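You operate a simulated robot arm through the tools that you are given. There is no shell and no other tool. Be economical: measure what you need, move in short steps, check, and stop when the job is done.

The job below is to be done with a simulated robot arm. You get a single attempt, and the scene is never put back.

## Task
Clamp the film case in its cradle and rub the sticker residue off with remover.
Fine: blue pad, back in its spot; slide the stop back when done.
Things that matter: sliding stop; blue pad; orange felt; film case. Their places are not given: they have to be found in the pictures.

Only the result counts: the job must be done as asked and must still hold three seconds after the hand-in. Knocking over, shifting, dropping, spilling or breaking anything else fails it.

## Robot
A 7-joint arm with a two-finger parallel gripper, fixed in place. Base frame: the origin is at the foot of the arm, x ahead of it, y to its left, z up; the work surface is at about z = 93. Readings come in cm, degrees, newtons and seconds.
With the tool pointing down near the work surface it reaches from about 22 to 68 cm from the base axis. Its first joint turns from -66.0 to 66.0 degrees. Payload 2.4 kg.
The tool frame sits at the grasp point between the pads (the TCP): z along the fingers, y along the line on which they close. The tips reach 3 cm beyond it. The gripper opens to 9.4 cm. The fingers are 2.8 cm wide and 1 cm thick; the gripper's body (5 by 9.6 cm) begins 5.5 cm behind the TCP.
Orientation is that of the tool frame in the base frame, as [roll, pitch, yaw] about the fixed x, y, z axes, in that order (R = Rz(yaw) Ry(pitch) Rx(roll)). With the fingers straight down and closing along the base's y, the tool's x points along the base's -x, its y along +y and its z along -z.

## Interface
- The arm moves only by the tool step_arm. Its arguments are lists of equal length, an entry for each row: "delta_pos": the shift along the tool's x, y, z in cm, a list of three; "turn": the turn, a rotation vector about the tool's x, y, z in degrees, a list of three. In form: {"delta_pos": [[dx, dy, dz], ...], "turn": [[ax, ay, az], ...]}. A call has 1 to 10 rows; each row is the pose to reach, as a shift and turn from the pose commanded when the call began, along the tool's axes at that moment. "claw" is the opening in per cent of the stroke, from 0 (shut) to 100 (fully open), set as the call begins (left out, the last holds). A row lasts 0.2 s, in which the tool goes at most 5 cm and 8.6 degrees; a call with a longer step from one row to the next is refused whole, and so is a gripper value outside its range. A pose out of reach is approached as far as the arm can. The call stops where the force on the tool passes 40 N (or 10 N more than at its start, if that is more) or the arm is blocked; 0.2 s more then pass. The fingers move at their own pace (about 15.3 cm/s each) and stop on an object; they squeeze with about 23 N. The grip force told is the motor's: it shows also when the fingers shut on nothing. Time passes only in rows, and 0.2 s behind the last, so rows that repeat a pose let the fingers close. The reply holds the time, the measured pose of the TCP, the force on the tool along the base axes, the opening and the grip force, in the units named above and with some noise.
- Cameras (640 x 400 px; columns grow to the right, rows downward): "scene" is fixed at [2.44, 46.84, 145.44]; the picture's right is [-0.77, -0.63, 0.00], its down [-0.31, 0.38, -0.87] and it looks along [0.55, -0.67, -0.49] (base axes); focal length 340 px, centre (320, 200). "wrist" rides on the gripper at [-3.7, 0, -5.8] in the tool frame; the picture's right is [0.00, -1.00, 0.00], its down [0.97, 0.00, -0.24] and it looks along [0.24, 0.00, 0.97] (tool axes); focal length 218 px, centre (320, 200).
- camera(camera): a new picture of that camera. No time passes.
- locate(camera, pixels): there is no depth. For up to 12 entries [column, row, z] of the newest picture of that camera ("zoom" is the newest enlarged one), the place [x, y] in the base frame at which the ray of that pixel passes the height z, good to about 0.2 cm, but the place of the scene camera against the robot may be out by one fixed shift of up to 2.5 cm in any direction. No time passes.
- inspect(camera, box): a new picture of the part [left, top, right, bottom] of that camera's present view, enlarged. No time passes.
- job_done(): hands the job in; it is judged then, once.

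Keep the steps short. Do not move on a guess: measure, check each grasp and each placing, and mend mistakes. In all there are 80 turns and 46 pictures (those below and enlarged ones count). Leave the gripper open and the arm clear of the work at the hand-in unless told otherwise, and finish with a single line.

The tools are called after ">>>" as name(argument=value, ...) on one line, values as JSON. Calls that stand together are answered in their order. step_arm: Moves the arm, as the interface text tells. Its arguments: {"type":"object","properties":{"delta_pos":{"type":"array","items":{"type":"array","items":{"type":"number"}}},"turn":{"type":"array","items":{"type":"array","items":{"type":"number"}}},"claw":{"type":"number"}},"required":["delta_pos","turn"]} The other tools are called the same way: camera (camera) takes a picture; locate (camera, pixels) gives the place at which the rays of pixels pass given heights; inspect (camera, box) takes an enlarged picture of a part of a camera's view; job_done () hands the job in.

At the start:

```text
time: 0.0
ee_pos: [46.63, -7.57, 123.84]
tool_rot: [-180.0, 0.1, 180.0]
wrist_force: [-0.3, -0.1, 0.3]
finger_gap: 9.38
finger_force: 0.1
```

scene: 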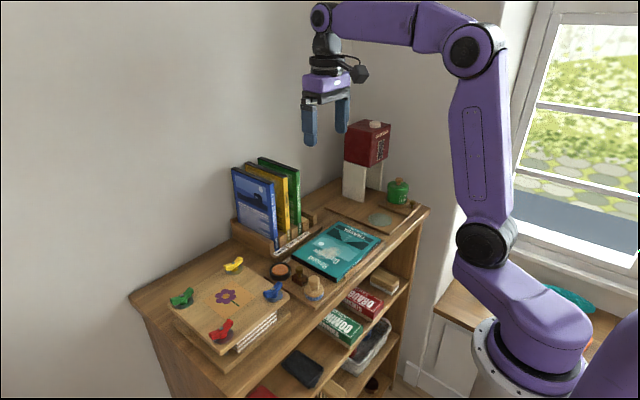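
wrist: 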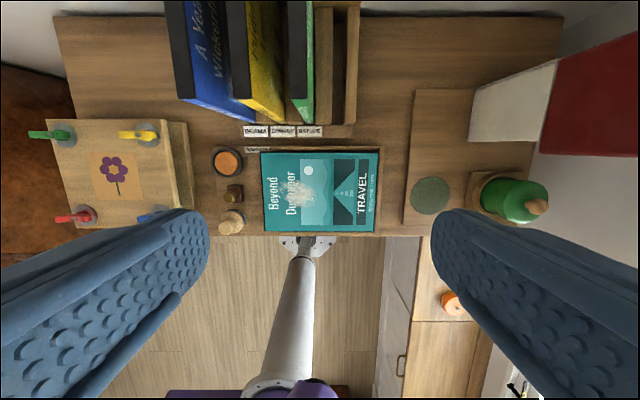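

I'll start by looking closely at the work area in both cameras, to find the case, the cradle with its stop, the blue pad and the felt.

>>> inspect(camera="wrist", box=[200, 80, 400, 240])

>>> inspect(camera="scene", box=[220, 160, 440, 310])

>>> inspect(camera="wrist", box=[390, 60, 640, 240])

```text
2.50 times, centred on (300, 160) of wrist
```

zoom: 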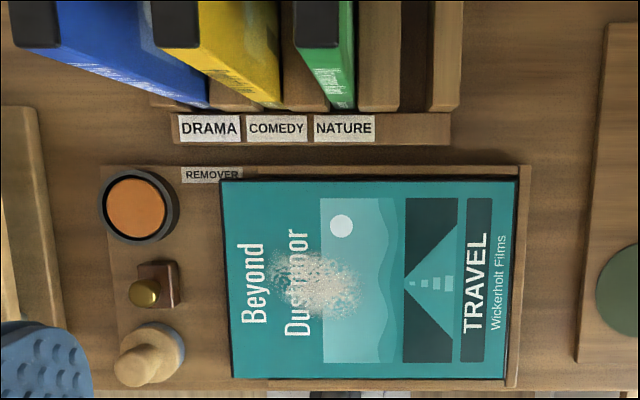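

```text
2.67 times, centred on (330, 235) of scene
```

zoom: 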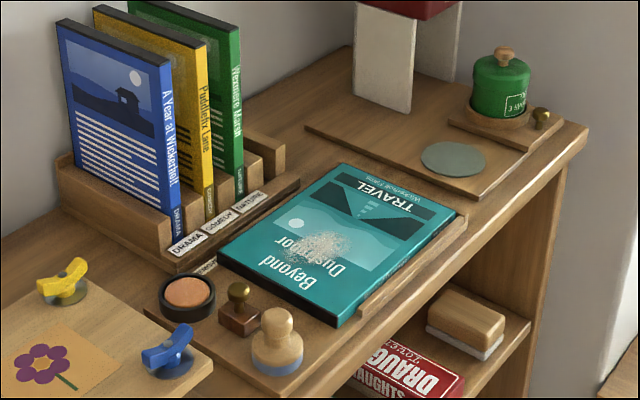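

```text
2.22 times, centred on (515, 150) of wrist
```

zoom: 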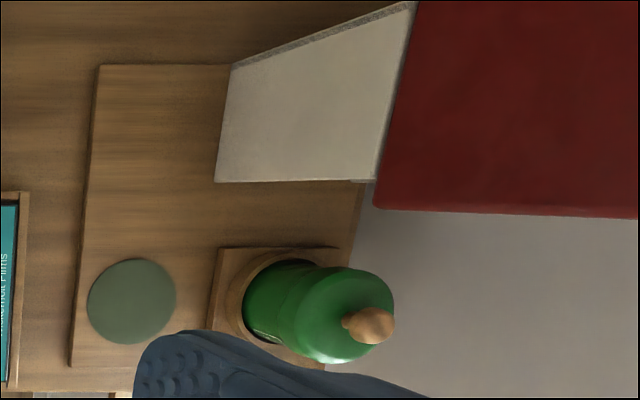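

The case is teal, in a low cradle. The stop is the dark block with a brass knob at about (231,196), the blue pad has a wooden knob at about (229,222), and the orange felt is in the dish at (228,162). I'll get approximate positions.

>>> locate(camera="wrist", pixels=[[228, 162, 95], [231, 196, 96], [229, 222, 95], [226, 226, 99], [299, 193, 95], [262, 153, 95], [265, 231, 95], [377, 152, 95], [374, 231, 95], [170, 120, 97], [190, 200, 97]])

```text
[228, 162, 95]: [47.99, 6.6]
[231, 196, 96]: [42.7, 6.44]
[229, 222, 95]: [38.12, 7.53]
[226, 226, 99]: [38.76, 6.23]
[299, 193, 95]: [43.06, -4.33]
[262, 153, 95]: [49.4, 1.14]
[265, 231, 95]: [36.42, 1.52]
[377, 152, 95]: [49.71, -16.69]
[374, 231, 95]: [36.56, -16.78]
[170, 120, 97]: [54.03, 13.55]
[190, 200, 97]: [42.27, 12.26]
```

I'll move above the felt, stop and pad for a closer view: 12 cm to +y, 3 cm to -x and 6 cm down, staying clear of the standing cases.

>>> step_arm(delta_pos=[[1, 4, 1], [2, 8, 3], [3, 12, 5], [4, 14, 7], [4, 14, 7]], turn=[[0, 0, 0], [0, 0, 0], [0, 0, 0], [0, 0, 0], [0, 0, 0]])

>>> camera(camera="wrist")

```text
time: 1.2
ee_pos: [42.69, 6.34, 116.88]
tool_rot: [180.0, 0.0, -180.0]
wrist_force: [-0.2, 0.7, -0.1]
finger_gap: 9.39
finger_force: 0.2
```

```text
40 pictures are left
```

wrist: 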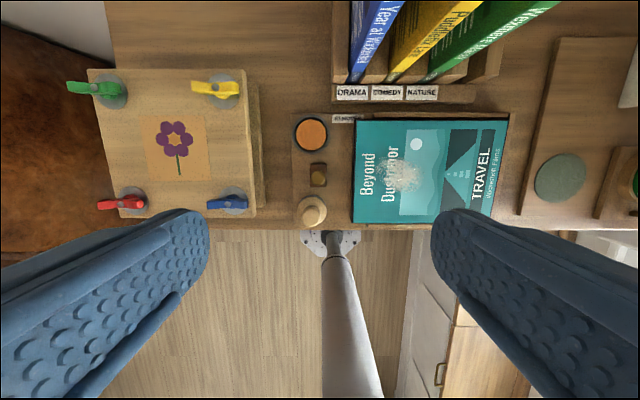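

>>> inspect(camera="wrist", box=[240, 100, 400, 240])

>>> inspect(camera="scene", box=[255, 245, 355, 310])

```text
2.86 times, centred on (320, 170) of wrist
```

zoom: 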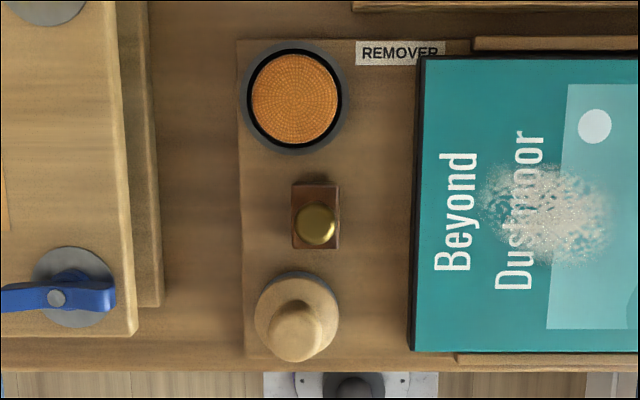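

```text
6.15 times, centred on (305, 278) of scene
```

zoom: 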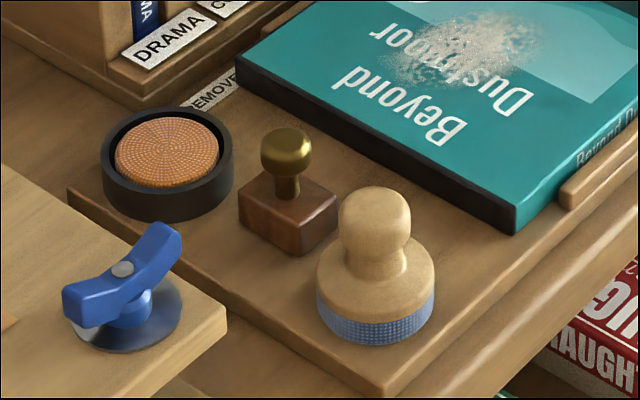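

>>> locate(camera="wrist", pixels=[[310.9, 134.6, 96], [318.6, 178.4, 99], [310.2, 176, 96], [327, 176, 96], [312, 209, 96], [312, 215.5, 101], [354, 170, 96], [400, 175.3, 96], [376, 156, 96], [422, 193, 96], [354, 222.5, 96], [292, 228, 94]])

>>> locate(camera="scene", pixels=[[280, 269, 96], [299.5, 269, 99], [316, 278, 101], [314, 293, 96], [280, 276, 94], [314, 301, 94]])

```text
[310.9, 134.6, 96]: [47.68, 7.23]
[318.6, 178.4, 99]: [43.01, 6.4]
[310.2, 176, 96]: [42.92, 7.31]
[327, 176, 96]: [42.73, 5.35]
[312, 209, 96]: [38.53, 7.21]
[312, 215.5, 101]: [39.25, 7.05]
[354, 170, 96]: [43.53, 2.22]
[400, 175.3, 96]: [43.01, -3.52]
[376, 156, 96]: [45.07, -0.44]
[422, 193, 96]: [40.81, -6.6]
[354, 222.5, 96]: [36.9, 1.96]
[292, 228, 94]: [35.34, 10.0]
```

```text
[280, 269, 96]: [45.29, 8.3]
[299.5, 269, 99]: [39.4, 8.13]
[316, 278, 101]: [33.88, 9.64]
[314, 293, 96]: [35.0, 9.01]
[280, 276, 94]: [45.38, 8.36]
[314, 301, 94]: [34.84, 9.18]
```

Cross-checking the two wrist views puts the stop knob at about (42.9, 6.4) with its centre near z 96.5. The case's left edge is at y of about 2.1, and the pad is at about (38.8, 7.2). I'll lower to z 105 over the stop with the claw at 45% and look again.

>>> step_arm(delta_pos=[[0, 0, 4], [0, 0, 8], [-0.2, 0, 12], [-0.2, 0, 12]], turn=[[0, 0, 0], [0, 0, 0], [0, 0, 0], [0, 0, 0]], claw=45)

>>> camera(camera="wrist")

>>> inspect(camera="scene", box=[240, 210, 370, 310])

```text
time: 2.2
ee_pos: [42.73, 6.2, 104.94]
tool_rot: [180.0, 0.1, -179.8]
wrist_force: [-0.5, 0.7, 0.2]
finger_gap: 4.24
finger_force: 0.0
```

```text
37 pictures are left
```

wrist: 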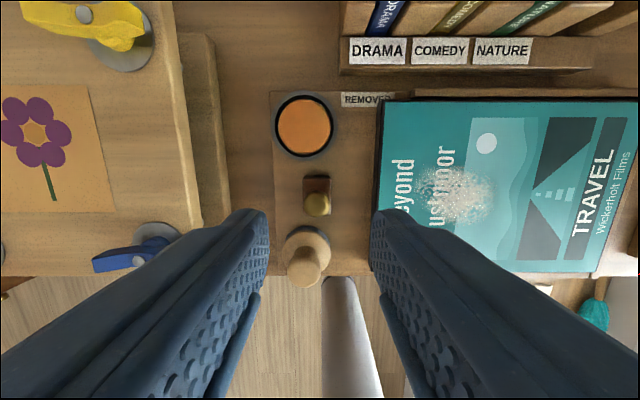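

```text
4.00 times, centred on (305, 260) of scene
```

zoom: 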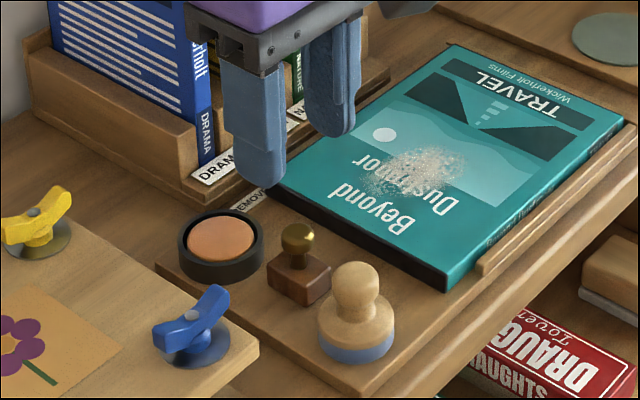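

>>> locate(camera="wrist", pixels=[[317, 204, 96.5], [303, 194, 95], [330, 194, 95], [304, 268, 98], [304, 268, 97], [308, 243, 95.5], [304, 126, 95], [379, 170, 95], [379, 170, 94], [455, 194, 95], [270, 274, 94], [274, 126, 95]])

>>> inspect(camera="wrist", box=[260, 80, 400, 300])

```text
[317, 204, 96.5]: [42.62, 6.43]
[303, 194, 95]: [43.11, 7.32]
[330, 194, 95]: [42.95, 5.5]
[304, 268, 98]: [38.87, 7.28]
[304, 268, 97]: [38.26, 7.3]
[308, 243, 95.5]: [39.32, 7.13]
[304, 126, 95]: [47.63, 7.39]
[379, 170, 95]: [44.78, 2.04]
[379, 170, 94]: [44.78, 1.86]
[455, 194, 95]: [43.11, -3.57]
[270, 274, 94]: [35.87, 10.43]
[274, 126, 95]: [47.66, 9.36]
```

```text
1.82 times, centred on (330, 190) of wrist
```

zoom: 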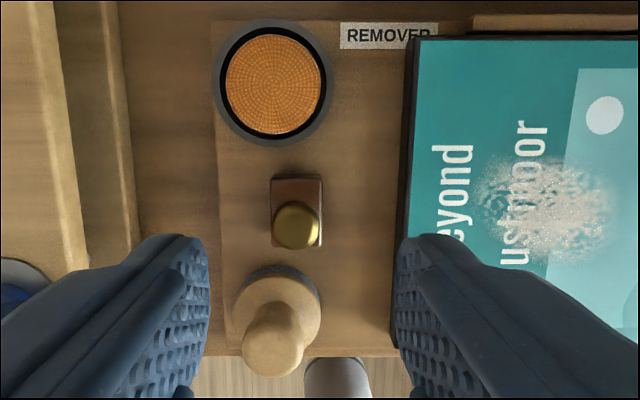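

The stop knob is at (42.7, 6.4) and the fingers clear the dish and the pad. I'll go down to TCP z 98.8 (tips at about 95.8) and close on the knob.

>>> step_arm(delta_pos=[[0, 0.2, 3], [0, 0.2, 5], [0, 0.2, 6.1], [0, 0.2, 6.1]], turn=[[0, 0, 0], [0, 0, 0], [0, 0, 0], [0, 0, 0]], claw=45)

>>> inspect(camera="scene", box=[255, 230, 345, 300])

```text
time: 3.2
ee_pos: [42.86, 6.44, 98.73]
tool_rot: [180.0, 0.0, 179.9]
wrist_force: [-0.7, -0.2, -0.1]
finger_gap: 4.22
finger_force: 0.1
```

```text
5.71 times, centred on (300, 265) of scene
```

zoom: 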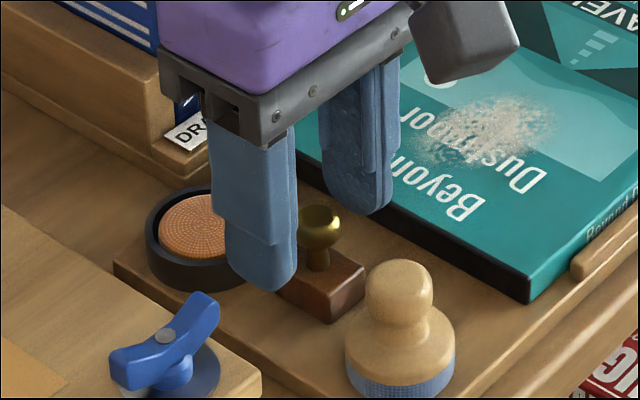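

The tips are level with the knob's lower part, and it sits between them. Closing now.

>>> step_arm(delta_pos=[[0, 0, 0], [0, 0, 0], [0, 0, 0]], turn=[[0, 0, 0], [0, 0, 0], [0, 0, 0]], claw=0)

>>> inspect(camera="scene", box=[255, 230, 345, 300])

```text
time: 4.0
ee_pos: [42.95, 6.38, 98.73]
tool_rot: [180.0, 0.0, -179.9]
wrist_force: [0.8, -3.0, -4.6]
finger_gap: 1.65
finger_force: 44.8
```

```text
5.71 times, centred on (300, 265) of scene
```

zoom: 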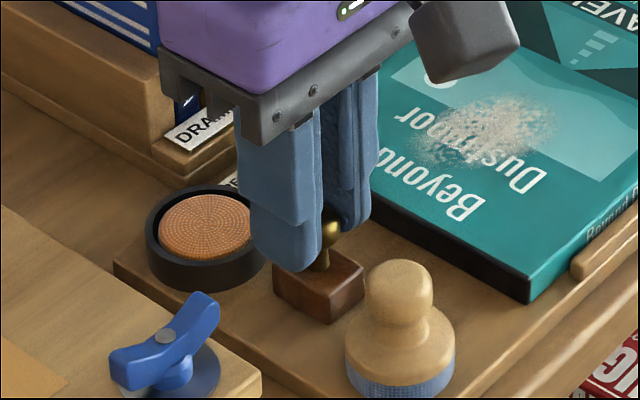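

The knob is held at a 1.65 cm gap. I'll slide the stop toward the case (-y), 1.5 cm first.

>>> step_arm(delta_pos=[[0, -0.5, 0], [0, -1.0, 0], [0, -1.5, 0], [0, -1.5, 0]], turn=[[0, 0, 0], [0, 0, 0], [0, 0, 0], [0, 0, 0]])

>>> inspect(camera="scene", box=[255, 230, 345, 300])

```text
time: 5.0
ee_pos: [42.81, 4.93, 98.66]
tool_rot: [-180.0, 0.0, -180.0]
wrist_force: [3.8, 1.5, -24.5]
finger_gap: 1.66
finger_force: 45.4
```

```text
5.71 times, centred on (300, 265) of scene
```

zoom: 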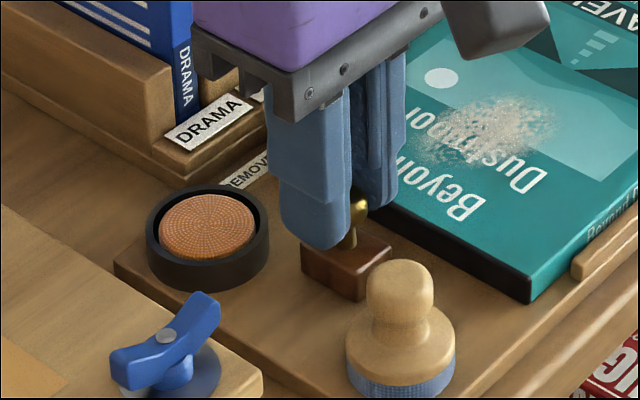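

The stop slides with the hand. A downward pull of 24 N shows the rail wants me slightly lower, so I'll ease down 0.15 cm and go on 1 cm.

>>> step_arm(delta_pos=[[0, 0, 0.15], [0, -0.5, 0.15], [0, -1.0, 0.15], [0, -1.0, 0.15]], turn=[[0, 0, 0], [0, 0, 0], [0, 0, 0], [0, 0, 0]])

```text
time: 6.0
ee_pos: [42.81, 3.95, 98.75]
tool_rot: [180.0, 0.0, -180.0]
wrist_force: [-7.6, 1.0, 10.4]
finger_gap: 1.65
finger_force: 45.3
```

At y 3.95, with contact expected near 3.0. I'll continue in small steps and watch the y force.

>>> step_arm(delta_pos=[[0, -0.2, 0], [0, -0.4, 0], [0, -0.6, 0], [0, -0.8, 0], [0, -0.8, 0]], turn=[[0, 0, 0], [0, 0, 0], [0, 0, 0], [0, 0, 0], [0, 0, 0]])

>>> inspect(camera="scene", box=[255, 230, 345, 300])

```text
time: 7.0
ee_pos: [42.89, 3.25, 98.74]
tool_rot: [180.0, 0.1, -179.9]
wrist_force: [-4.1, 0.3, 7.6]
finger_gap: 1.64
finger_force: 45.5
stopped in row 5: the force on the tool passed its limit (the readings are from after the stop); the commanded pose is now the measured one
```

```text
5.71 times, centred on (300, 265) of scene
```

zoom: 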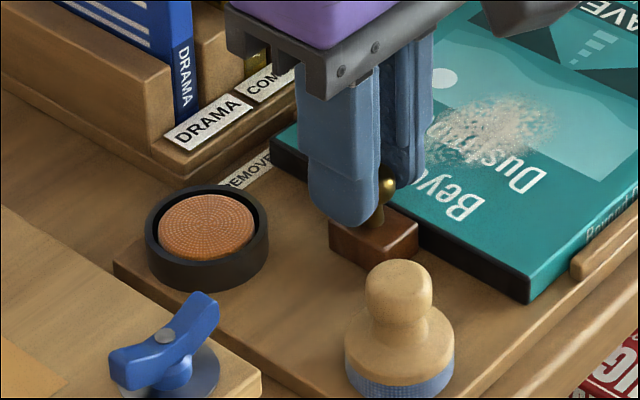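

The force limit tripped at y 3.25, and the block looks to be against the case's edge. One small extra push will confirm it is a firm contact.

>>> step_arm(delta_pos=[[0, -0.1, 0], [0, -0.2, 0], [0, -0.2, 0]], turn=[[0, 0, 0], [0, 0, 0], [0, 0, 0]])

```text
time: 7.8
ee_pos: [42.8, 2.9, 98.74]
tool_rot: [-180.0, 0.1, 179.9]
wrist_force: [-4.2, 1.2, 3.5]
finger_gap: 1.67
finger_force: 45.7
```

It moved 0.3 cm with only about 1 N, so that wasn't firm contact. I'll look closer.

>>> inspect(camera="scene", box=[290, 220, 390, 290])

>>> camera(camera="wrist")

```text
5.71 times, centred on (340, 255) of scene
```

zoom: 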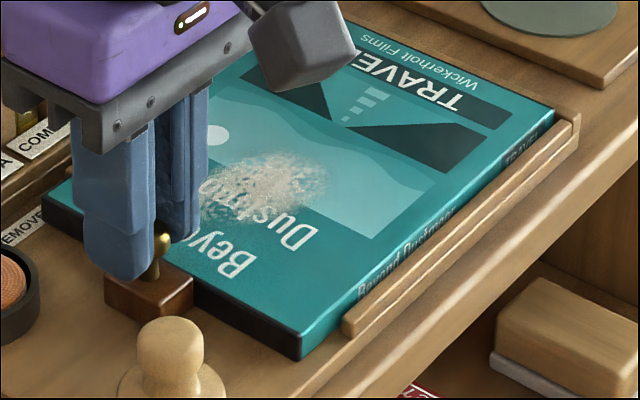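

```text
29 pictures are left
```

wrist: 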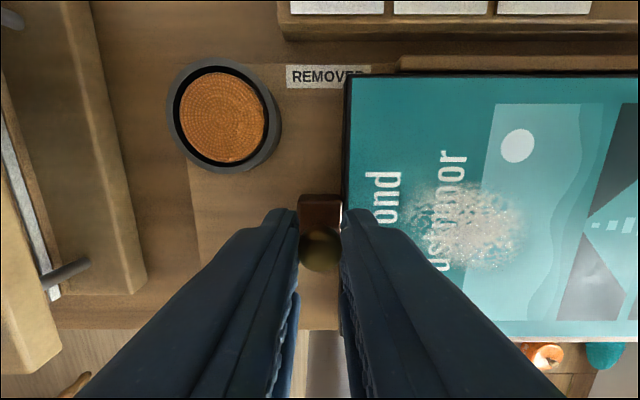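

The block's right edge (343) is now about level with the case edge (346), so it's almost touching. I'll push a further 0.3 cm in fine steps.

>>> step_arm(delta_pos=[[0, -0.1, 0], [0, -0.2, 0], [0, -0.3, 0], [0, -0.3, 0]], turn=[[0, 0, 0], [0, 0, 0], [0, 0, 0], [0, 0, 0]])

```text
time: 8.8
ee_pos: [42.88, 2.85, 98.64]
tool_rot: [179.8, -0.1, -179.7]
wrist_force: [-9.8, 23.2, 3.9]
finger_gap: 1.68
finger_force: 45.1
```

23 N of resistance with no movement, so the stop is now firm against the case. I'll release and rise, then check that it holds.

>>> step_arm(delta_pos=[[0, 0.25, 0], [0, 0.25, 0]], turn=[[0, 0, 0], [0, 0, 0]], claw=35)

>>> step_arm(delta_pos=[[0, 0, -3], [0, 1, -6], [3, 4, -7], [3, 4, -7]], turn=[[0, 0, 0], [0, 0, 0], [0, 0, 0], [0, 0, 0]])

>>> camera(camera="wrist")

>>> inspect(camera="scene", box=[265, 230, 365, 310])

```text
time: 9.4
ee_pos: [43.11, 2.9, 98.58]
tool_rot: [-180.0, 0.2, -180.0]
wrist_force: [1.0, 0.4, 0.1]
finger_gap: 3.31
finger_force: 0.1
```

```text
time: 10.4
ee_pos: [39.74, 6.88, 105.77]
tool_rot: [-179.9, 0.2, 180.0]
wrist_force: [-0.5, 1.1, -0.4]
finger_gap: 3.3
finger_force: 0.1
```

```text
28 pictures are left
```

wrist: 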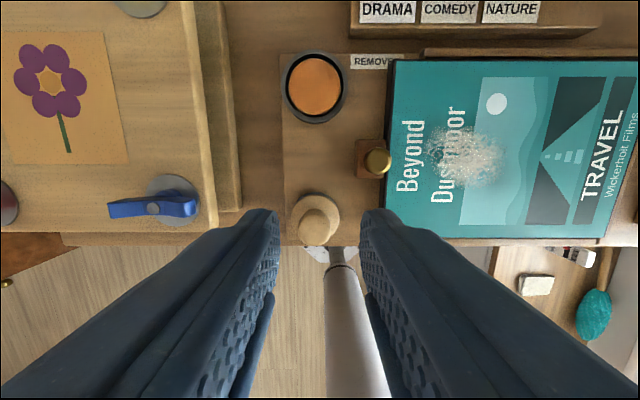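

```text
5.00 times, centred on (315, 270) of scene
```

zoom: 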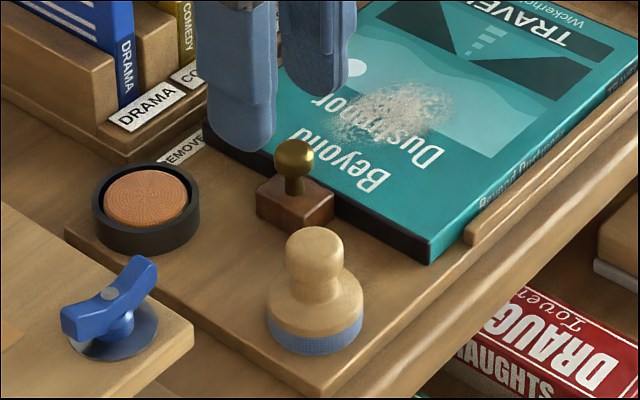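

The stop stays flush against the case. Next is the pad, with its disc at about (315,213) and knob at about (314,226).

>>> locate(camera="wrist", pixels=[[315, 214, 95.5], [314, 229, 97.5], [314, 229, 98], [293, 214, 95.5], [340, 214, 95.5], [314, 88, 94.5], [463, 155, 95], [430, 155, 95], [502, 155, 95], [463, 128, 95], [463, 183, 95]])

>>> inspect(camera="wrist", box=[270, 40, 400, 260])

```text
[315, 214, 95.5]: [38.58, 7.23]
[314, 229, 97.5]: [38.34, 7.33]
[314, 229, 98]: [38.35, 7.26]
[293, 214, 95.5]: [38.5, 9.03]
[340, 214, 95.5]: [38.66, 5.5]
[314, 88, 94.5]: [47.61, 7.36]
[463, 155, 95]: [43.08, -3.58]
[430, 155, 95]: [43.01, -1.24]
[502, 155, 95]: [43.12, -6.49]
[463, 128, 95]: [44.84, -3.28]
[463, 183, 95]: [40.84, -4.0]
```

```text
1.82 times, centred on (335, 150) of wrist
```

zoom: 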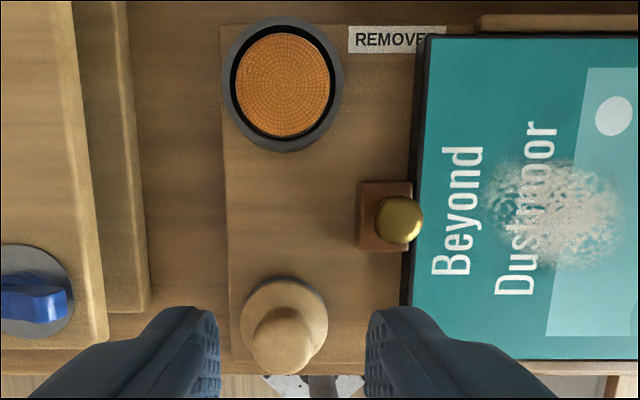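

The pad is at (38.6, 7.25). I'll go down over the knob to TCP z 99.0 with the claw at 45%, then check.

>>> step_arm(delta_pos=[[1.15, 0.36, 0], [1.15, 0.36, 3], [1.15, 0.36, 5.5], [1.15, 0.36, 6.8], [1.15, 0.36, 6.8]], turn=[[0, 0, 0], [0, 0, 0], [0, 0, 0], [0, 0, 0], [0, 0, 0]], claw=45)

>>> inspect(camera="scene", box=[265, 230, 365, 310])

```text
time: 11.7
ee_pos: [38.88, 7.37, 98.92]
tool_rot: [180.0, 0.0, -179.9]
wrist_force: [0.2, 0.6, 0.3]
finger_gap: 4.24
finger_force: 0.0
```

```text
5.00 times, centred on (315, 270) of scene
```

zoom: 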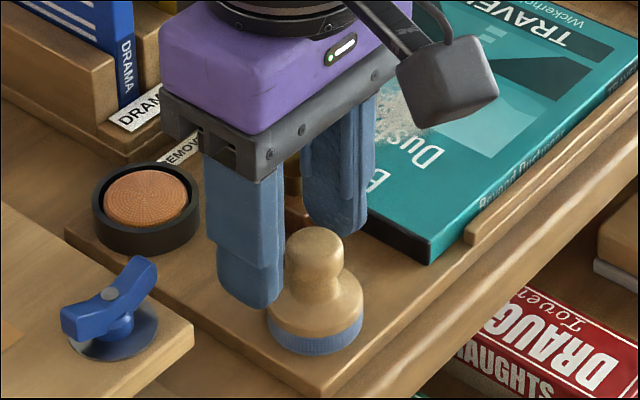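

The fingers look a little toward +x of the knob. I'll check with the wrist view before closing.

>>> inspect(camera="wrist", box=[220, 140, 420, 320])

```text
2.22 times, centred on (320, 230) of wrist
```

zoom: 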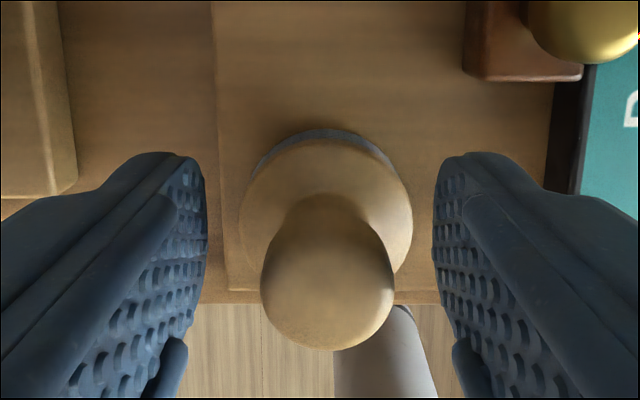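

>>> locate(camera="zoom", pixels=[[327, 282, 97.2], [327, 282, 97.7], [327, 220, 95.3], [327, 220, 95.8], [327, 129, 94.5], [242, 220, 95.4], [412, 220, 95.4]])

```text
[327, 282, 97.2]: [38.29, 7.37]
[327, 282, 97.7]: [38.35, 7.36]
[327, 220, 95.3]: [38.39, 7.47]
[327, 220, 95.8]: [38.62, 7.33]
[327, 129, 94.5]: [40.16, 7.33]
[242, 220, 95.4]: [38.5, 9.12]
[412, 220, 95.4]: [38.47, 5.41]
```

The pad centre is (38.4, 7.35). I'll shift 0.4 cm to -x and close.

>>> step_arm(delta_pos=[[0.4, 0, 0], [0.4, 0, 0]], turn=[[0, 0, 0], [0, 0, 0]])

>>> step_arm(delta_pos=[[0, 0, 0], [0, 0, 0], [0, 0, 0]], turn=[[0, 0, 0], [0, 0, 0], [0, 0, 0]], claw=0)

```text
time: 12.2
ee_pos: [38.37, 7.35, 98.81]
tool_rot: [-179.9, 0.1, 180.0]
wrist_force: [-0.1, -0.2, -0.3]
finger_gap: 4.24
finger_force: 0.0
```

```text
time: 13.1
ee_pos: [38.43, 7.3, 98.9]
tool_rot: [-180.0, 0.1, 180.0]
wrist_force: [-0.2, -0.1, -0.7]
finger_gap: 2.08
finger_force: 22.9
```

The knob is held at a 2.08 cm gap. The pad's home is TCP (38.4, 7.33, 98.9). I'll lift 4 cm and check.

>>> step_arm(delta_pos=[[0, 0, -1], [0, 0, -2.5], [0, 0, -4], [0, 0, -4]], turn=[[0, 0, 0], [0, 0, 0], [0, 0, 0], [0, 0, 0]])

>>> inspect(camera="scene", box=[265, 220, 365, 300])

```text
time: 14.1
ee_pos: [38.45, 7.28, 102.89]
tool_rot: [179.9, 0.1, -179.9]
wrist_force: [-0.2, 0.0, -0.1]
finger_gap: 2.09
finger_force: 22.8
```

```text
5.00 times, centred on (315, 260) of scene
```

zoom: 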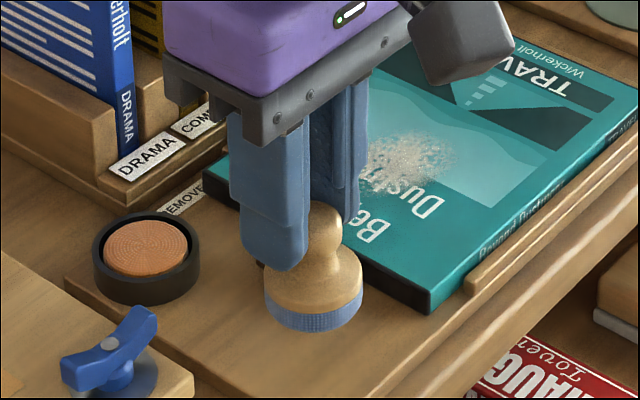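

The pad is up and level. The felt centre is about (47.7, 7.35). The standing cases begin near x 53.6 at y < 5, so the wrist camera clears them. I'll move over the felt at this height.

>>> step_arm(delta_pos=[[-3, 0, 0], [-6, 0, 0], [-9.2, 0.05, 0], [-9.2, 0.05, 0]], turn=[[0, 0, 0], [0, 0, 0], [0, 0, 0], [0, 0, 0]])

>>> inspect(camera="scene", box=[245, 210, 345, 290])

>>> inspect(camera="wrist", box=[220, 100, 420, 280])

```text
time: 15.1
ee_pos: [47.63, 7.29, 102.92]
tool_rot: [179.9, 0.1, 179.9]
wrist_force: [-0.1, 0.2, -1.0]
finger_gap: 2.12
finger_force: 22.2
```

```text
5.00 times, centred on (295, 250) of scene
```

zoom: 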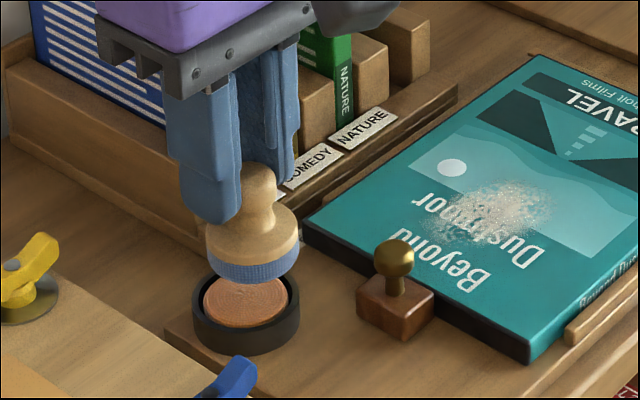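

```text
2.22 times, centred on (320, 190) of wrist
```

zoom: 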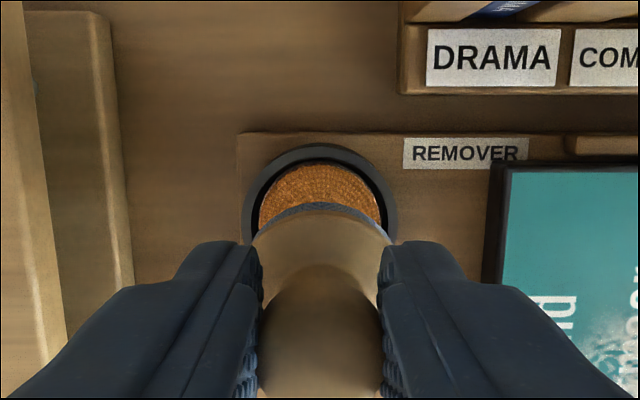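

>>> locate(camera="zoom", pixels=[[319, 143, 95.5], [319, 165, 94.9], [259, 212, 94.9], [380, 212, 94.9], [243, 215, 95.4], [397, 215, 95.4], [322, 203, 98], [322, 203, 98.4]])

```text
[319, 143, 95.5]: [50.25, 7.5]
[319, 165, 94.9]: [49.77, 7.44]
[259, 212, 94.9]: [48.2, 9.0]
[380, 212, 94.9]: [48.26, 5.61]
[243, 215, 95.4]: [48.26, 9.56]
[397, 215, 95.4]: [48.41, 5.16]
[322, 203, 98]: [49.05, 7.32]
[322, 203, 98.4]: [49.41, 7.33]
```

The felt centre is nearer (47.85, 7.4), so I'll shift +0.2 in x. Then I'll lower gently until contact, expected near TCP z 100.

>>> step_arm(delta_pos=[[-0.2, 0.05, 0], [-0.2, 0.05, 1], [-0.2, 0.05, 2], [-0.2, 0.05, 2.4], [-0.2, 0.05, 2.7], [-0.2, 0.05, 2.7]], turn=[[0, 0, 0], [0, 0, 0], [0, 0, 0], [0, 0, 0], [0, 0, 0], [0, 0, 0]])

```text
time: 16.4
ee_pos: [47.82, 7.43, 100.21]
tool_rot: [180.0, 0.1, -179.9]
wrist_force: [-2.7, -0.4, 17.9]
finger_gap: 2.08
finger_force: 23.1
```

Contact with 18 N at z 100.2. I'll check whether that is felt or rim.

>>> inspect(camera="scene", box=[255, 220, 325, 290])

```text
5.71 times, centred on (290, 255) of scene
```

zoom: 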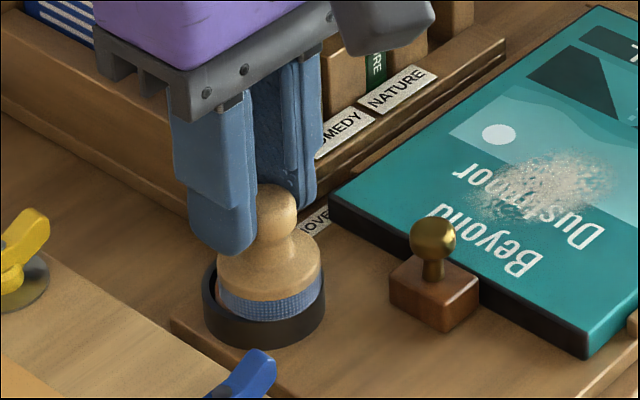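

The pad's lower edge is inside the rim, so it's on the felt, though slightly off-centre. I'll ease up, centre by 0.15 cm and press again with a short hold.

>>> step_arm(delta_pos=[[0, 0, -0.3], [-0.15, 0.1, -0.3], [-0.15, 0.1, -0.1], [-0.15, 0.1, 0.05], [-0.15, 0.1, 0.05], [-0.15, 0.1, 0.05], [-0.15, 0.1, 0.05]], turn=[[0, 0, 0], [0, 0, 0], [0, 0, 0], [0, 0, 0], [0, 0, 0], [0, 0, 0], [0, 0, 0]])

```text
time: 18.1
ee_pos: [47.97, 7.51, 100.14]
tool_rot: [179.9, 0.3, 180.0]
wrist_force: [-2.2, -4.4, 26.0]
finger_gap: 2.08
finger_force: 22.7
```

Pressed at 26 N and held. I'll lift and look at the pad underside edge for wetness.

>>> step_arm(delta_pos=[[0.1, -0.05, -1], [0.1, -0.05, -2], [0.1, -0.05, -3.2], [0.1, -0.05, -3.2]], turn=[[0, 0, 0], [0, 0, 0], [0, 0, 0], [0, 0, 0]])

>>> inspect(camera="scene", box=[255, 220, 325, 290])

```text
time: 19.1
ee_pos: [47.9, 7.56, 103.33]
tool_rot: [180.0, 0.1, -180.0]
wrist_force: [-0.2, 0.2, -0.1]
finger_gap: 2.05
finger_force: 23.5
```

```text
5.71 times, centred on (290, 255) of scene
```

zoom: 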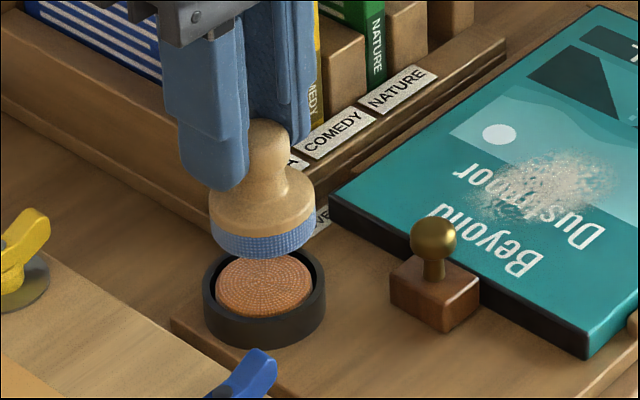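

The pad was pressed well. Next is the residue, spanning x 40.5 to 45.1 and y -1.2 to -6.5 with its centre near (43.0, -3.8). I'll raise 1.5, move back in x first to stay clear of the standing cases, then go across in -y.

>>> step_arm(delta_pos=[[2.5, 0, -1.5], [4.9, 0, -1.5], [4.9, -4, -1.5], [4.9, -8, -1.5], [4.9, -11.3, -1.5], [4.9, -11.3, -0.5], [4.9, -11.3, -0.5]], turn=[[0, 0, 0], [0, 0, 0], [0, 0, 0], [0, 0, 0], [0, 0, 0], [0, 0, 0], [0, 0, 0]])

>>> inspect(camera="scene", box=[290, 210, 390, 290])

>>> inspect(camera="wrist", box=[200, 100, 440, 300])

```text
time: 20.6
ee_pos: [42.86, -3.82, 103.63]
tool_rot: [179.9, 0.2, -180.0]
wrist_force: [-0.3, 0.1, -0.4]
finger_gap: 2.08
finger_force: 22.6
```

```text
5.00 times, centred on (340, 250) of scene
```

zoom: 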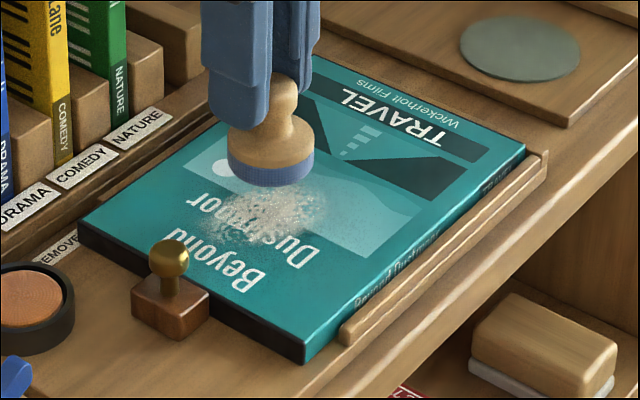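

```text
2.00 times, centred on (320, 200) of wrist
```

zoom: 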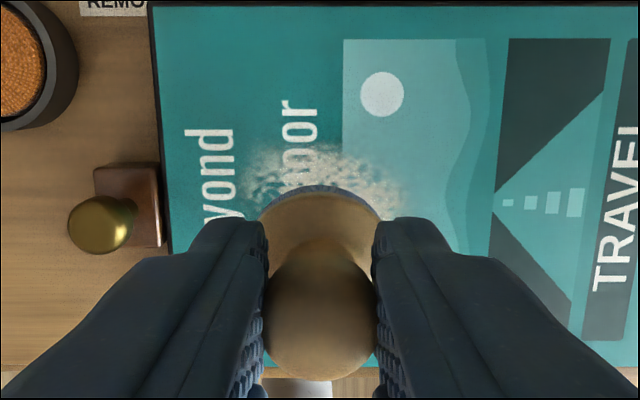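

The pad is over the residue. I'll lower slowly until contact (about TCP z 100).

>>> step_arm(delta_pos=[[0, 0, 1.5], [0, 0, 2.8], [0, 0, 3.2], [0, 0, 3.4], [0, 0, 3.4]], turn=[[0, 0, 0], [0, 0, 0], [0, 0, 0], [0, 0, 0], [0, 0, 0]])

```text
time: 21.9
ee_pos: [42.97, -3.86, 100.35]
tool_rot: [-180.0, 0.1, 179.9]
wrist_force: [-0.3, 0.5, -0.1]
finger_gap: 2.08
finger_force: 23.0
```

>>> step_arm(delta_pos=[[0, 0, 0.1], [0, 0, 0.2], [0, 0, 0.3], [0, 0, 0.3]], turn=[[0, 0, 0], [0, 0, 0], [0, 0, 0], [0, 0, 0]])

```text
time: 22.9
ee_pos: [43.06, -3.92, 100.09]
tool_rot: [-180.0, 0.4, 179.9]
wrist_force: [-1.6, 0.7, 22.2]
finger_gap: 2.11
finger_force: 23.3
```

Contact at z 100.1 with 22 N. I'll ease a touch and rub over the patch in short strokes.

>>> step_arm(delta_pos=[[0, 0.7, -0.06], [0, 1.4, -0.06], [0, 0.7, -0.06], [0, 0, -0.06], [0, -0.7, -0.06], [0, -1.4, -0.06], [0.5, -1.4, -0.06], [0.9, -0.7, -0.06], [0.9, 0, -0.06], [0.9, 0.7, -0.06]], turn=[[0, 0, 0], [0, 0, 0], [0, 0, 0], [0, 0, 0], [0, 0, 0], [0, 0, 0], [0, 0, 0], [0, 0, 0], [0, 0, 0], [0, 0, 0]])

>>> inspect(camera="scene", box=[290, 210, 390, 290])

```text
time: 25.1
ee_pos: [41.93, -3.19, 100.08]
tool_rot: [180.0, 0.2, -180.0]
wrist_force: [-0.3, 0.5, 0.8]
finger_gap: 2.08
finger_force: 22.8
```

```text
5.00 times, centred on (340, 250) of scene
```

zoom: 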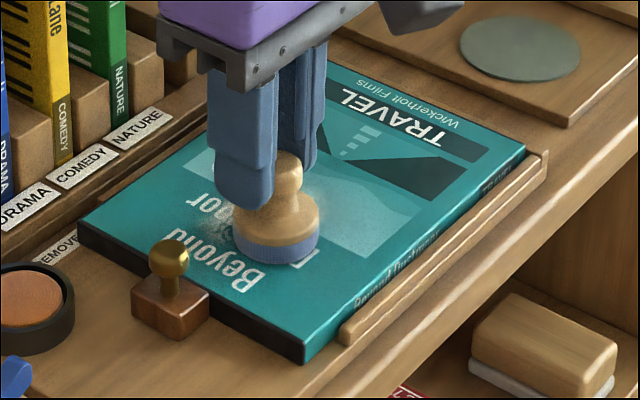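

The residue is coming off, but the contact is now light (0.8 N). I'll press 0.08 cm lower and cover the rest, toward +x as well.

>>> step_arm(delta_pos=[[0, 0, 0.08], [0, 0.7, 0.08], [-0.9, 0.7, 0.08], [-0.9, 0, 0.08], [-0.9, -0.7, 0.08], [-0.9, -1.4, 0.08], [-0.9, -2.1, 0.08], [-1.9, -2.1, 0.08], [-1.9, -1.4, 0.08], [-1.9, -0.7, 0.08]], turn=[[0, 0, 0], [0, 0, 0], [0, 0, 0], [0, 0, 0], [0, 0, 0], [0, 0, 0], [0, 0, 0], [0, 0, 0], [0, 0, 0], [0, 0, 0]])

```text
time: 27.2
ee_pos: [43.87, -3.8, 100.14]
tool_rot: [-180.0, 0.1, -180.0]
wrist_force: [-0.2, -0.4, 0.1]
finger_gap: 2.09
finger_force: 23.2
```

The force reads about 0, so I'll press down in small steps to regain 8 to 15 N.

>>> step_arm(delta_pos=[[0, 0, 0.08], [0, 0, 0.15], [0, 0, 0.15]], turn=[[0, 0, 0], [0, 0, 0], [0, 0, 0]])

```text
time: 28.1
ee_pos: [43.94, -3.74, 100.02]
tool_rot: [180.0, 0.2, 179.9]
wrist_force: [-5.3, 1.4, 16.8]
finger_gap: 2.08
finger_force: 22.8
```

17 N now. I'll rub at this height over the grid.

>>> step_arm(delta_pos=[[0, 0.7, 0], [0, 1.4, 0], [0, 0.7, 0], [0, 0, 0], [0, -0.7, 0], [0, -1.4, 0], [0.9, -1.4, 0], [0.9, -0.7, 0], [0.9, 0, 0], [0.9, 0.7, 0]], turn=[[0, 0, 0], [0, 0, 0], [0, 0, 0], [0, 0, 0], [0, 0, 0], [0, 0, 0], [0, 0, 0], [0, 0, 0], [0, 0, 0], [0, 0, 0]])

>>> step_arm(delta_pos=[[0, 0.7, 0], [0.9, 0.7, 0], [0.9, 0, 0], [0.9, -0.7, 0], [0.9, -1.4, 0], [0.9, -2.1, 0], [0.9, -1.4, 0], [0.9, -0.7, 0], [0.9, -0.2, -0.5], [0.9, -0.2, -3.5]], turn=[[0, 0, 0], [0, 0, 0], [0, 0, 0], [0, 0, 0], [0, 0, 0], [0, 0, 0], [0, 0, 0], [0, 0, 0], [0, 0, 0], [0, 0, 0]])

>>> inspect(camera="scene", box=[290, 210, 390, 290])

```text
time: 30.2
ee_pos: [42.99, -3.21, 99.93]
tool_rot: [180.0, 0.1, -180.0]
wrist_force: [-0.5, -8.0, 19.6]
finger_gap: 2.07
finger_force: 23.0
```

```text
time: 32.5
ee_pos: [42.08, -3.5, 103.39]
tool_rot: [180.0, 0.2, 179.9]
wrist_force: [0.3, 0.3, -0.1]
finger_gap: 2.13
finger_force: 23.1
```

```text
5.00 times, centred on (340, 250) of scene
```

zoom: 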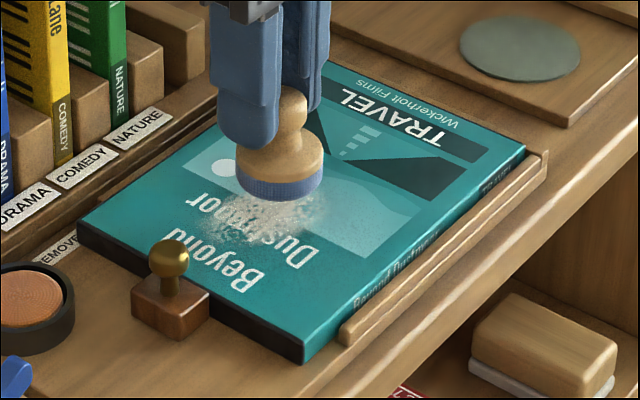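

Some residue remains. I'll lift and draw back to view it unobstructed from the wrist.

>>> step_arm(delta_pos=[[2, 0, -3], [5, 0, -5], [5, 0, -5]], turn=[[0, 0, 0], [0, 0, 0], [0, 0, 0]])

>>> inspect(camera="wrist", box=[220, 40, 420, 200])

```text
time: 33.2
ee_pos: [37.09, -3.37, 108.45]
tool_rot: [-180.0, 0.0, -180.0]
wrist_force: [-0.1, 0.2, -1.6]
finger_gap: 2.08
finger_force: 23.0
```

```text
2.50 times, centred on (320, 120) of wrist
```

zoom: 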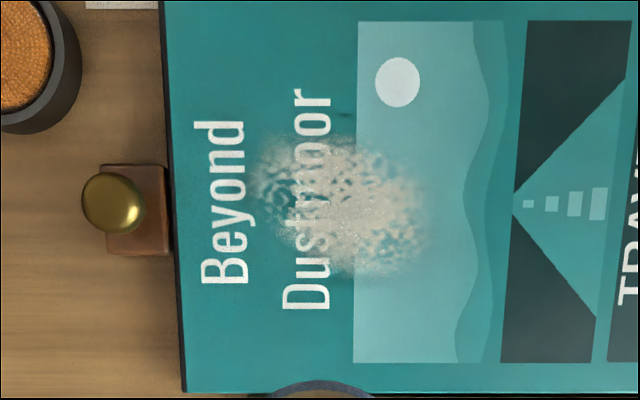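

The residue is thinned but still there across zoom (258-432, 132-280). I'll locate it precisely.

>>> locate(camera="zoom", pixels=[[345, 205, 95.2], [258, 205, 95.2], [432, 205, 95.2], [345, 132, 95.2], [345, 280, 95.2], [172, 200, 95.2]])

```text
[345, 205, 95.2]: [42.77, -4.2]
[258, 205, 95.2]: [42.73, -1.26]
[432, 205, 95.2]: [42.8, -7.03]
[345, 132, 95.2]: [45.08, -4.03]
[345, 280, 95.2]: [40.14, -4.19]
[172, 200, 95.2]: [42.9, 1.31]
```

The residue centre is about (42.7, -4.1). I'll go back down there for more and wider strokes at about 18 N.

>>> step_arm(delta_pos=[[-3, -0.4, 3], [-5.6, -0.75, 6], [-5.6, -0.75, 7.8], [-5.6, -0.75, 8.3], [-5.6, -0.75, 8.5], [-5.6, -0.75, 8.55]], turn=[[0, 0, 0], [0, 0, 0], [0, 0, 0], [0, 0, 0], [0, 0, 0], [0, 0, 0]])

```text
time: 34.6
ee_pos: [42.7, -4.06, 99.95]
tool_rot: [180.0, 0.1, -179.9]
wrist_force: [-0.4, 0.9, 4.3]
finger_gap: 2.07
finger_force: 23.1
```

4 N now. I'll press slightly more and do a raster of strokes.

>>> step_arm(delta_pos=[[0, 0, 0.1], [0, 1.5, 0.1], [0, 0, 0.1], [0, -1.5, 0.1], [0, 0, 0.1], [0, 1.5, 0.1], [0, 0, 0.1], [0, -1.5, 0.1], [0, 0, 0.1], [0, 0, 0.1]], turn=[[0, 0, 0], [0, 0, 0], [0, 0, 0], [0, 0, 0], [0, 0, 0], [0, 0, 0], [0, 0, 0], [0, 0, 0], [0, 0, 0], [0, 0, 0]])

>>> step_arm(delta_pos=[[-0.9, 0, 0], [-0.9, 1.5, 0], [-0.9, 0, 0], [-0.9, -1.5, 0], [-0.9, 0, 0], [-0.9, 1.5, 0], [-0.9, 0, 0], [-0.9, -1.5, 0], [-0.9, 0, 0], [0, 0, 0]], turn=[[0, 0, 0], [0, 0, 0], [0, 0, 0], [0, 0, 0], [0, 0, 0], [0, 0, 0], [0, 0, 0], [0, 0, 0], [0, 0, 0], [0, 0, 0]])

>>> step_arm(delta_pos=[[0.9, 0, 0], [0.9, 1.5, 0], [0.9, 0, 0], [0.9, -1.5, 0], [0.9, 0, 0], [0.9, 1.5, 0], [0.9, 0, 0], [0.9, -1.5, 0], [0.9, 0, 0], [0, 0, 0]], turn=[[0, 0, 0], [0, 0, 0], [0, 0, 0], [0, 0, 0], [0, 0, 0], [0, 0, 0], [0, 0, 0], [0, 0, 0], [0, 0, 0], [0, 0, 0]])

>>> step_arm(delta_pos=[[0, 0, -1], [2, 0, -4], [5, 0.7, -8.5], [5, 0.7, -8.5]], turn=[[0, 0, 0], [0, 0, 0], [0, 0, 0], [0, 0, 0]])

>>> inspect(camera="wrist", box=[220, 40, 420, 200])

```text
time: 36.9
ee_pos: [42.77, -4.02, 99.83]
tool_rot: [-180.0, 0.1, 180.0]
wrist_force: [1.0, -1.4, 0.8]
finger_gap: 2.08
finger_force: 23.1
```

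```text
time: 39.0
ee_pos: [42.79, -3.98, 99.77]
tool_rot: [180.0, 0.3, -179.9]
wrist_force: [4.1, -0.6, 9.3]
finger_gap: 2.09
finger_force: 23.0
```

```text
time: 41.2
ee_pos: [42.53, -3.97, 99.77]
tool_rot: [180.0, 0.0, 180.0]
wrist_force: [-8.1, -0.5, 16.2]
finger_gap: 2.08
finger_force: 23.0
```

```text
refused: row 3 steps farther than a row can; nothing moved
```

```text
2.50 times, centred on (320, 120) of wrist
```

zoom: 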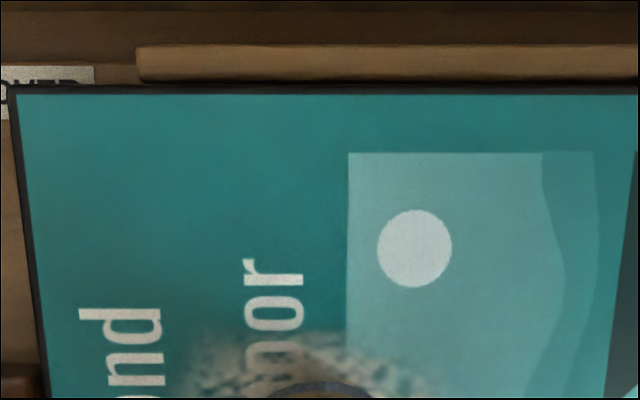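

The z at contact has dropped about 0.2 cm, so the pad is creeping up in the grip slightly. I'll keep that in mind for putting it back. Now lifting to view.

>>> step_arm(delta_pos=[[0, 0, -1], [2, 0, -4.5], [5, 0.7, -8.3], [5, 0.7, -8.5]], turn=[[0, 0, 0], [0, 0, 0], [0, 0, 0], [0, 0, 0]])

>>> inspect(camera="wrist", box=[220, 40, 420, 200])

```text
time: 42.2
ee_pos: [37.57, -3.22, 108.21]
tool_rot: [180.0, 0.1, -180.0]
wrist_force: [0.5, 0.6, -1.2]
finger_gap: 2.1
finger_force: 23.0
```

```text
2.50 times, centred on (320, 120) of wrist
```

zoom: 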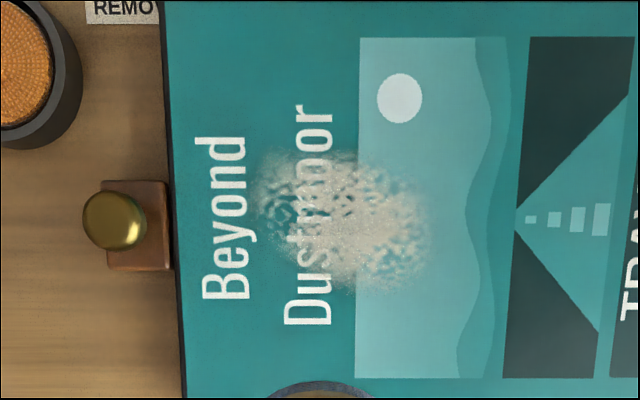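

The residue looks unchanged from the last view, so the pad may not have taken up remover. I'll look at the pad and the felt closely.

>>> inspect(camera="scene", box=[320, 215, 370, 255])

>>> inspect(camera="scene", box=[255, 235, 325, 285])

```text
10.00 times, centred on (345, 235) of scene
```

zoom: 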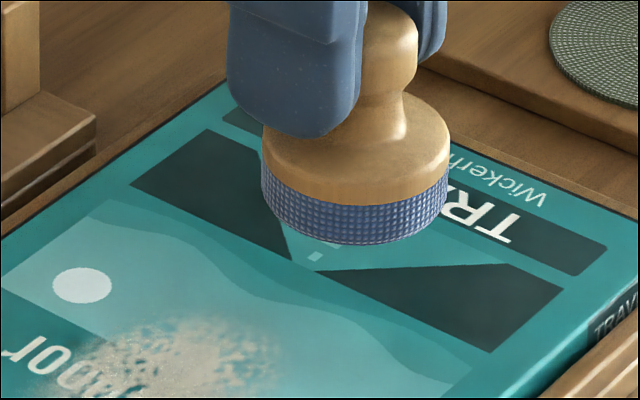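

```text
8.00 times, centred on (290, 260) of scene
```

zoom: 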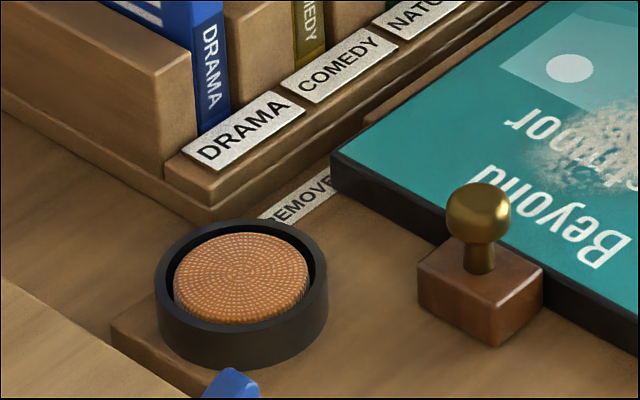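

The pad's band is darker than at the start, so it is wet. The residue also looks softened, so it probably needs steadier, slower rubbing with real pressure. Going back down, monitoring force.

>>> step_arm(delta_pos=[[-3, -0.4, 3], [-5.3, -0.9, 6], [-5.3, -0.9, 7.8], [-5.3, -0.9, 8.3], [-5.3, -0.9, 8.6], [-5.3, -0.9, 8.6]], turn=[[0, 0, 0], [0, 0, 0], [0, 0, 0], [0, 0, 0], [0, 0, 0], [0, 0, 0]])

```text
time: 43.6
ee_pos: [43.13, -4.41, 99.66]
tool_rot: [-180.0, 0.3, 180.0]
wrist_force: [-5.4, -3.3, 26.7]
finger_gap: 2.09
finger_force: 23.0
```

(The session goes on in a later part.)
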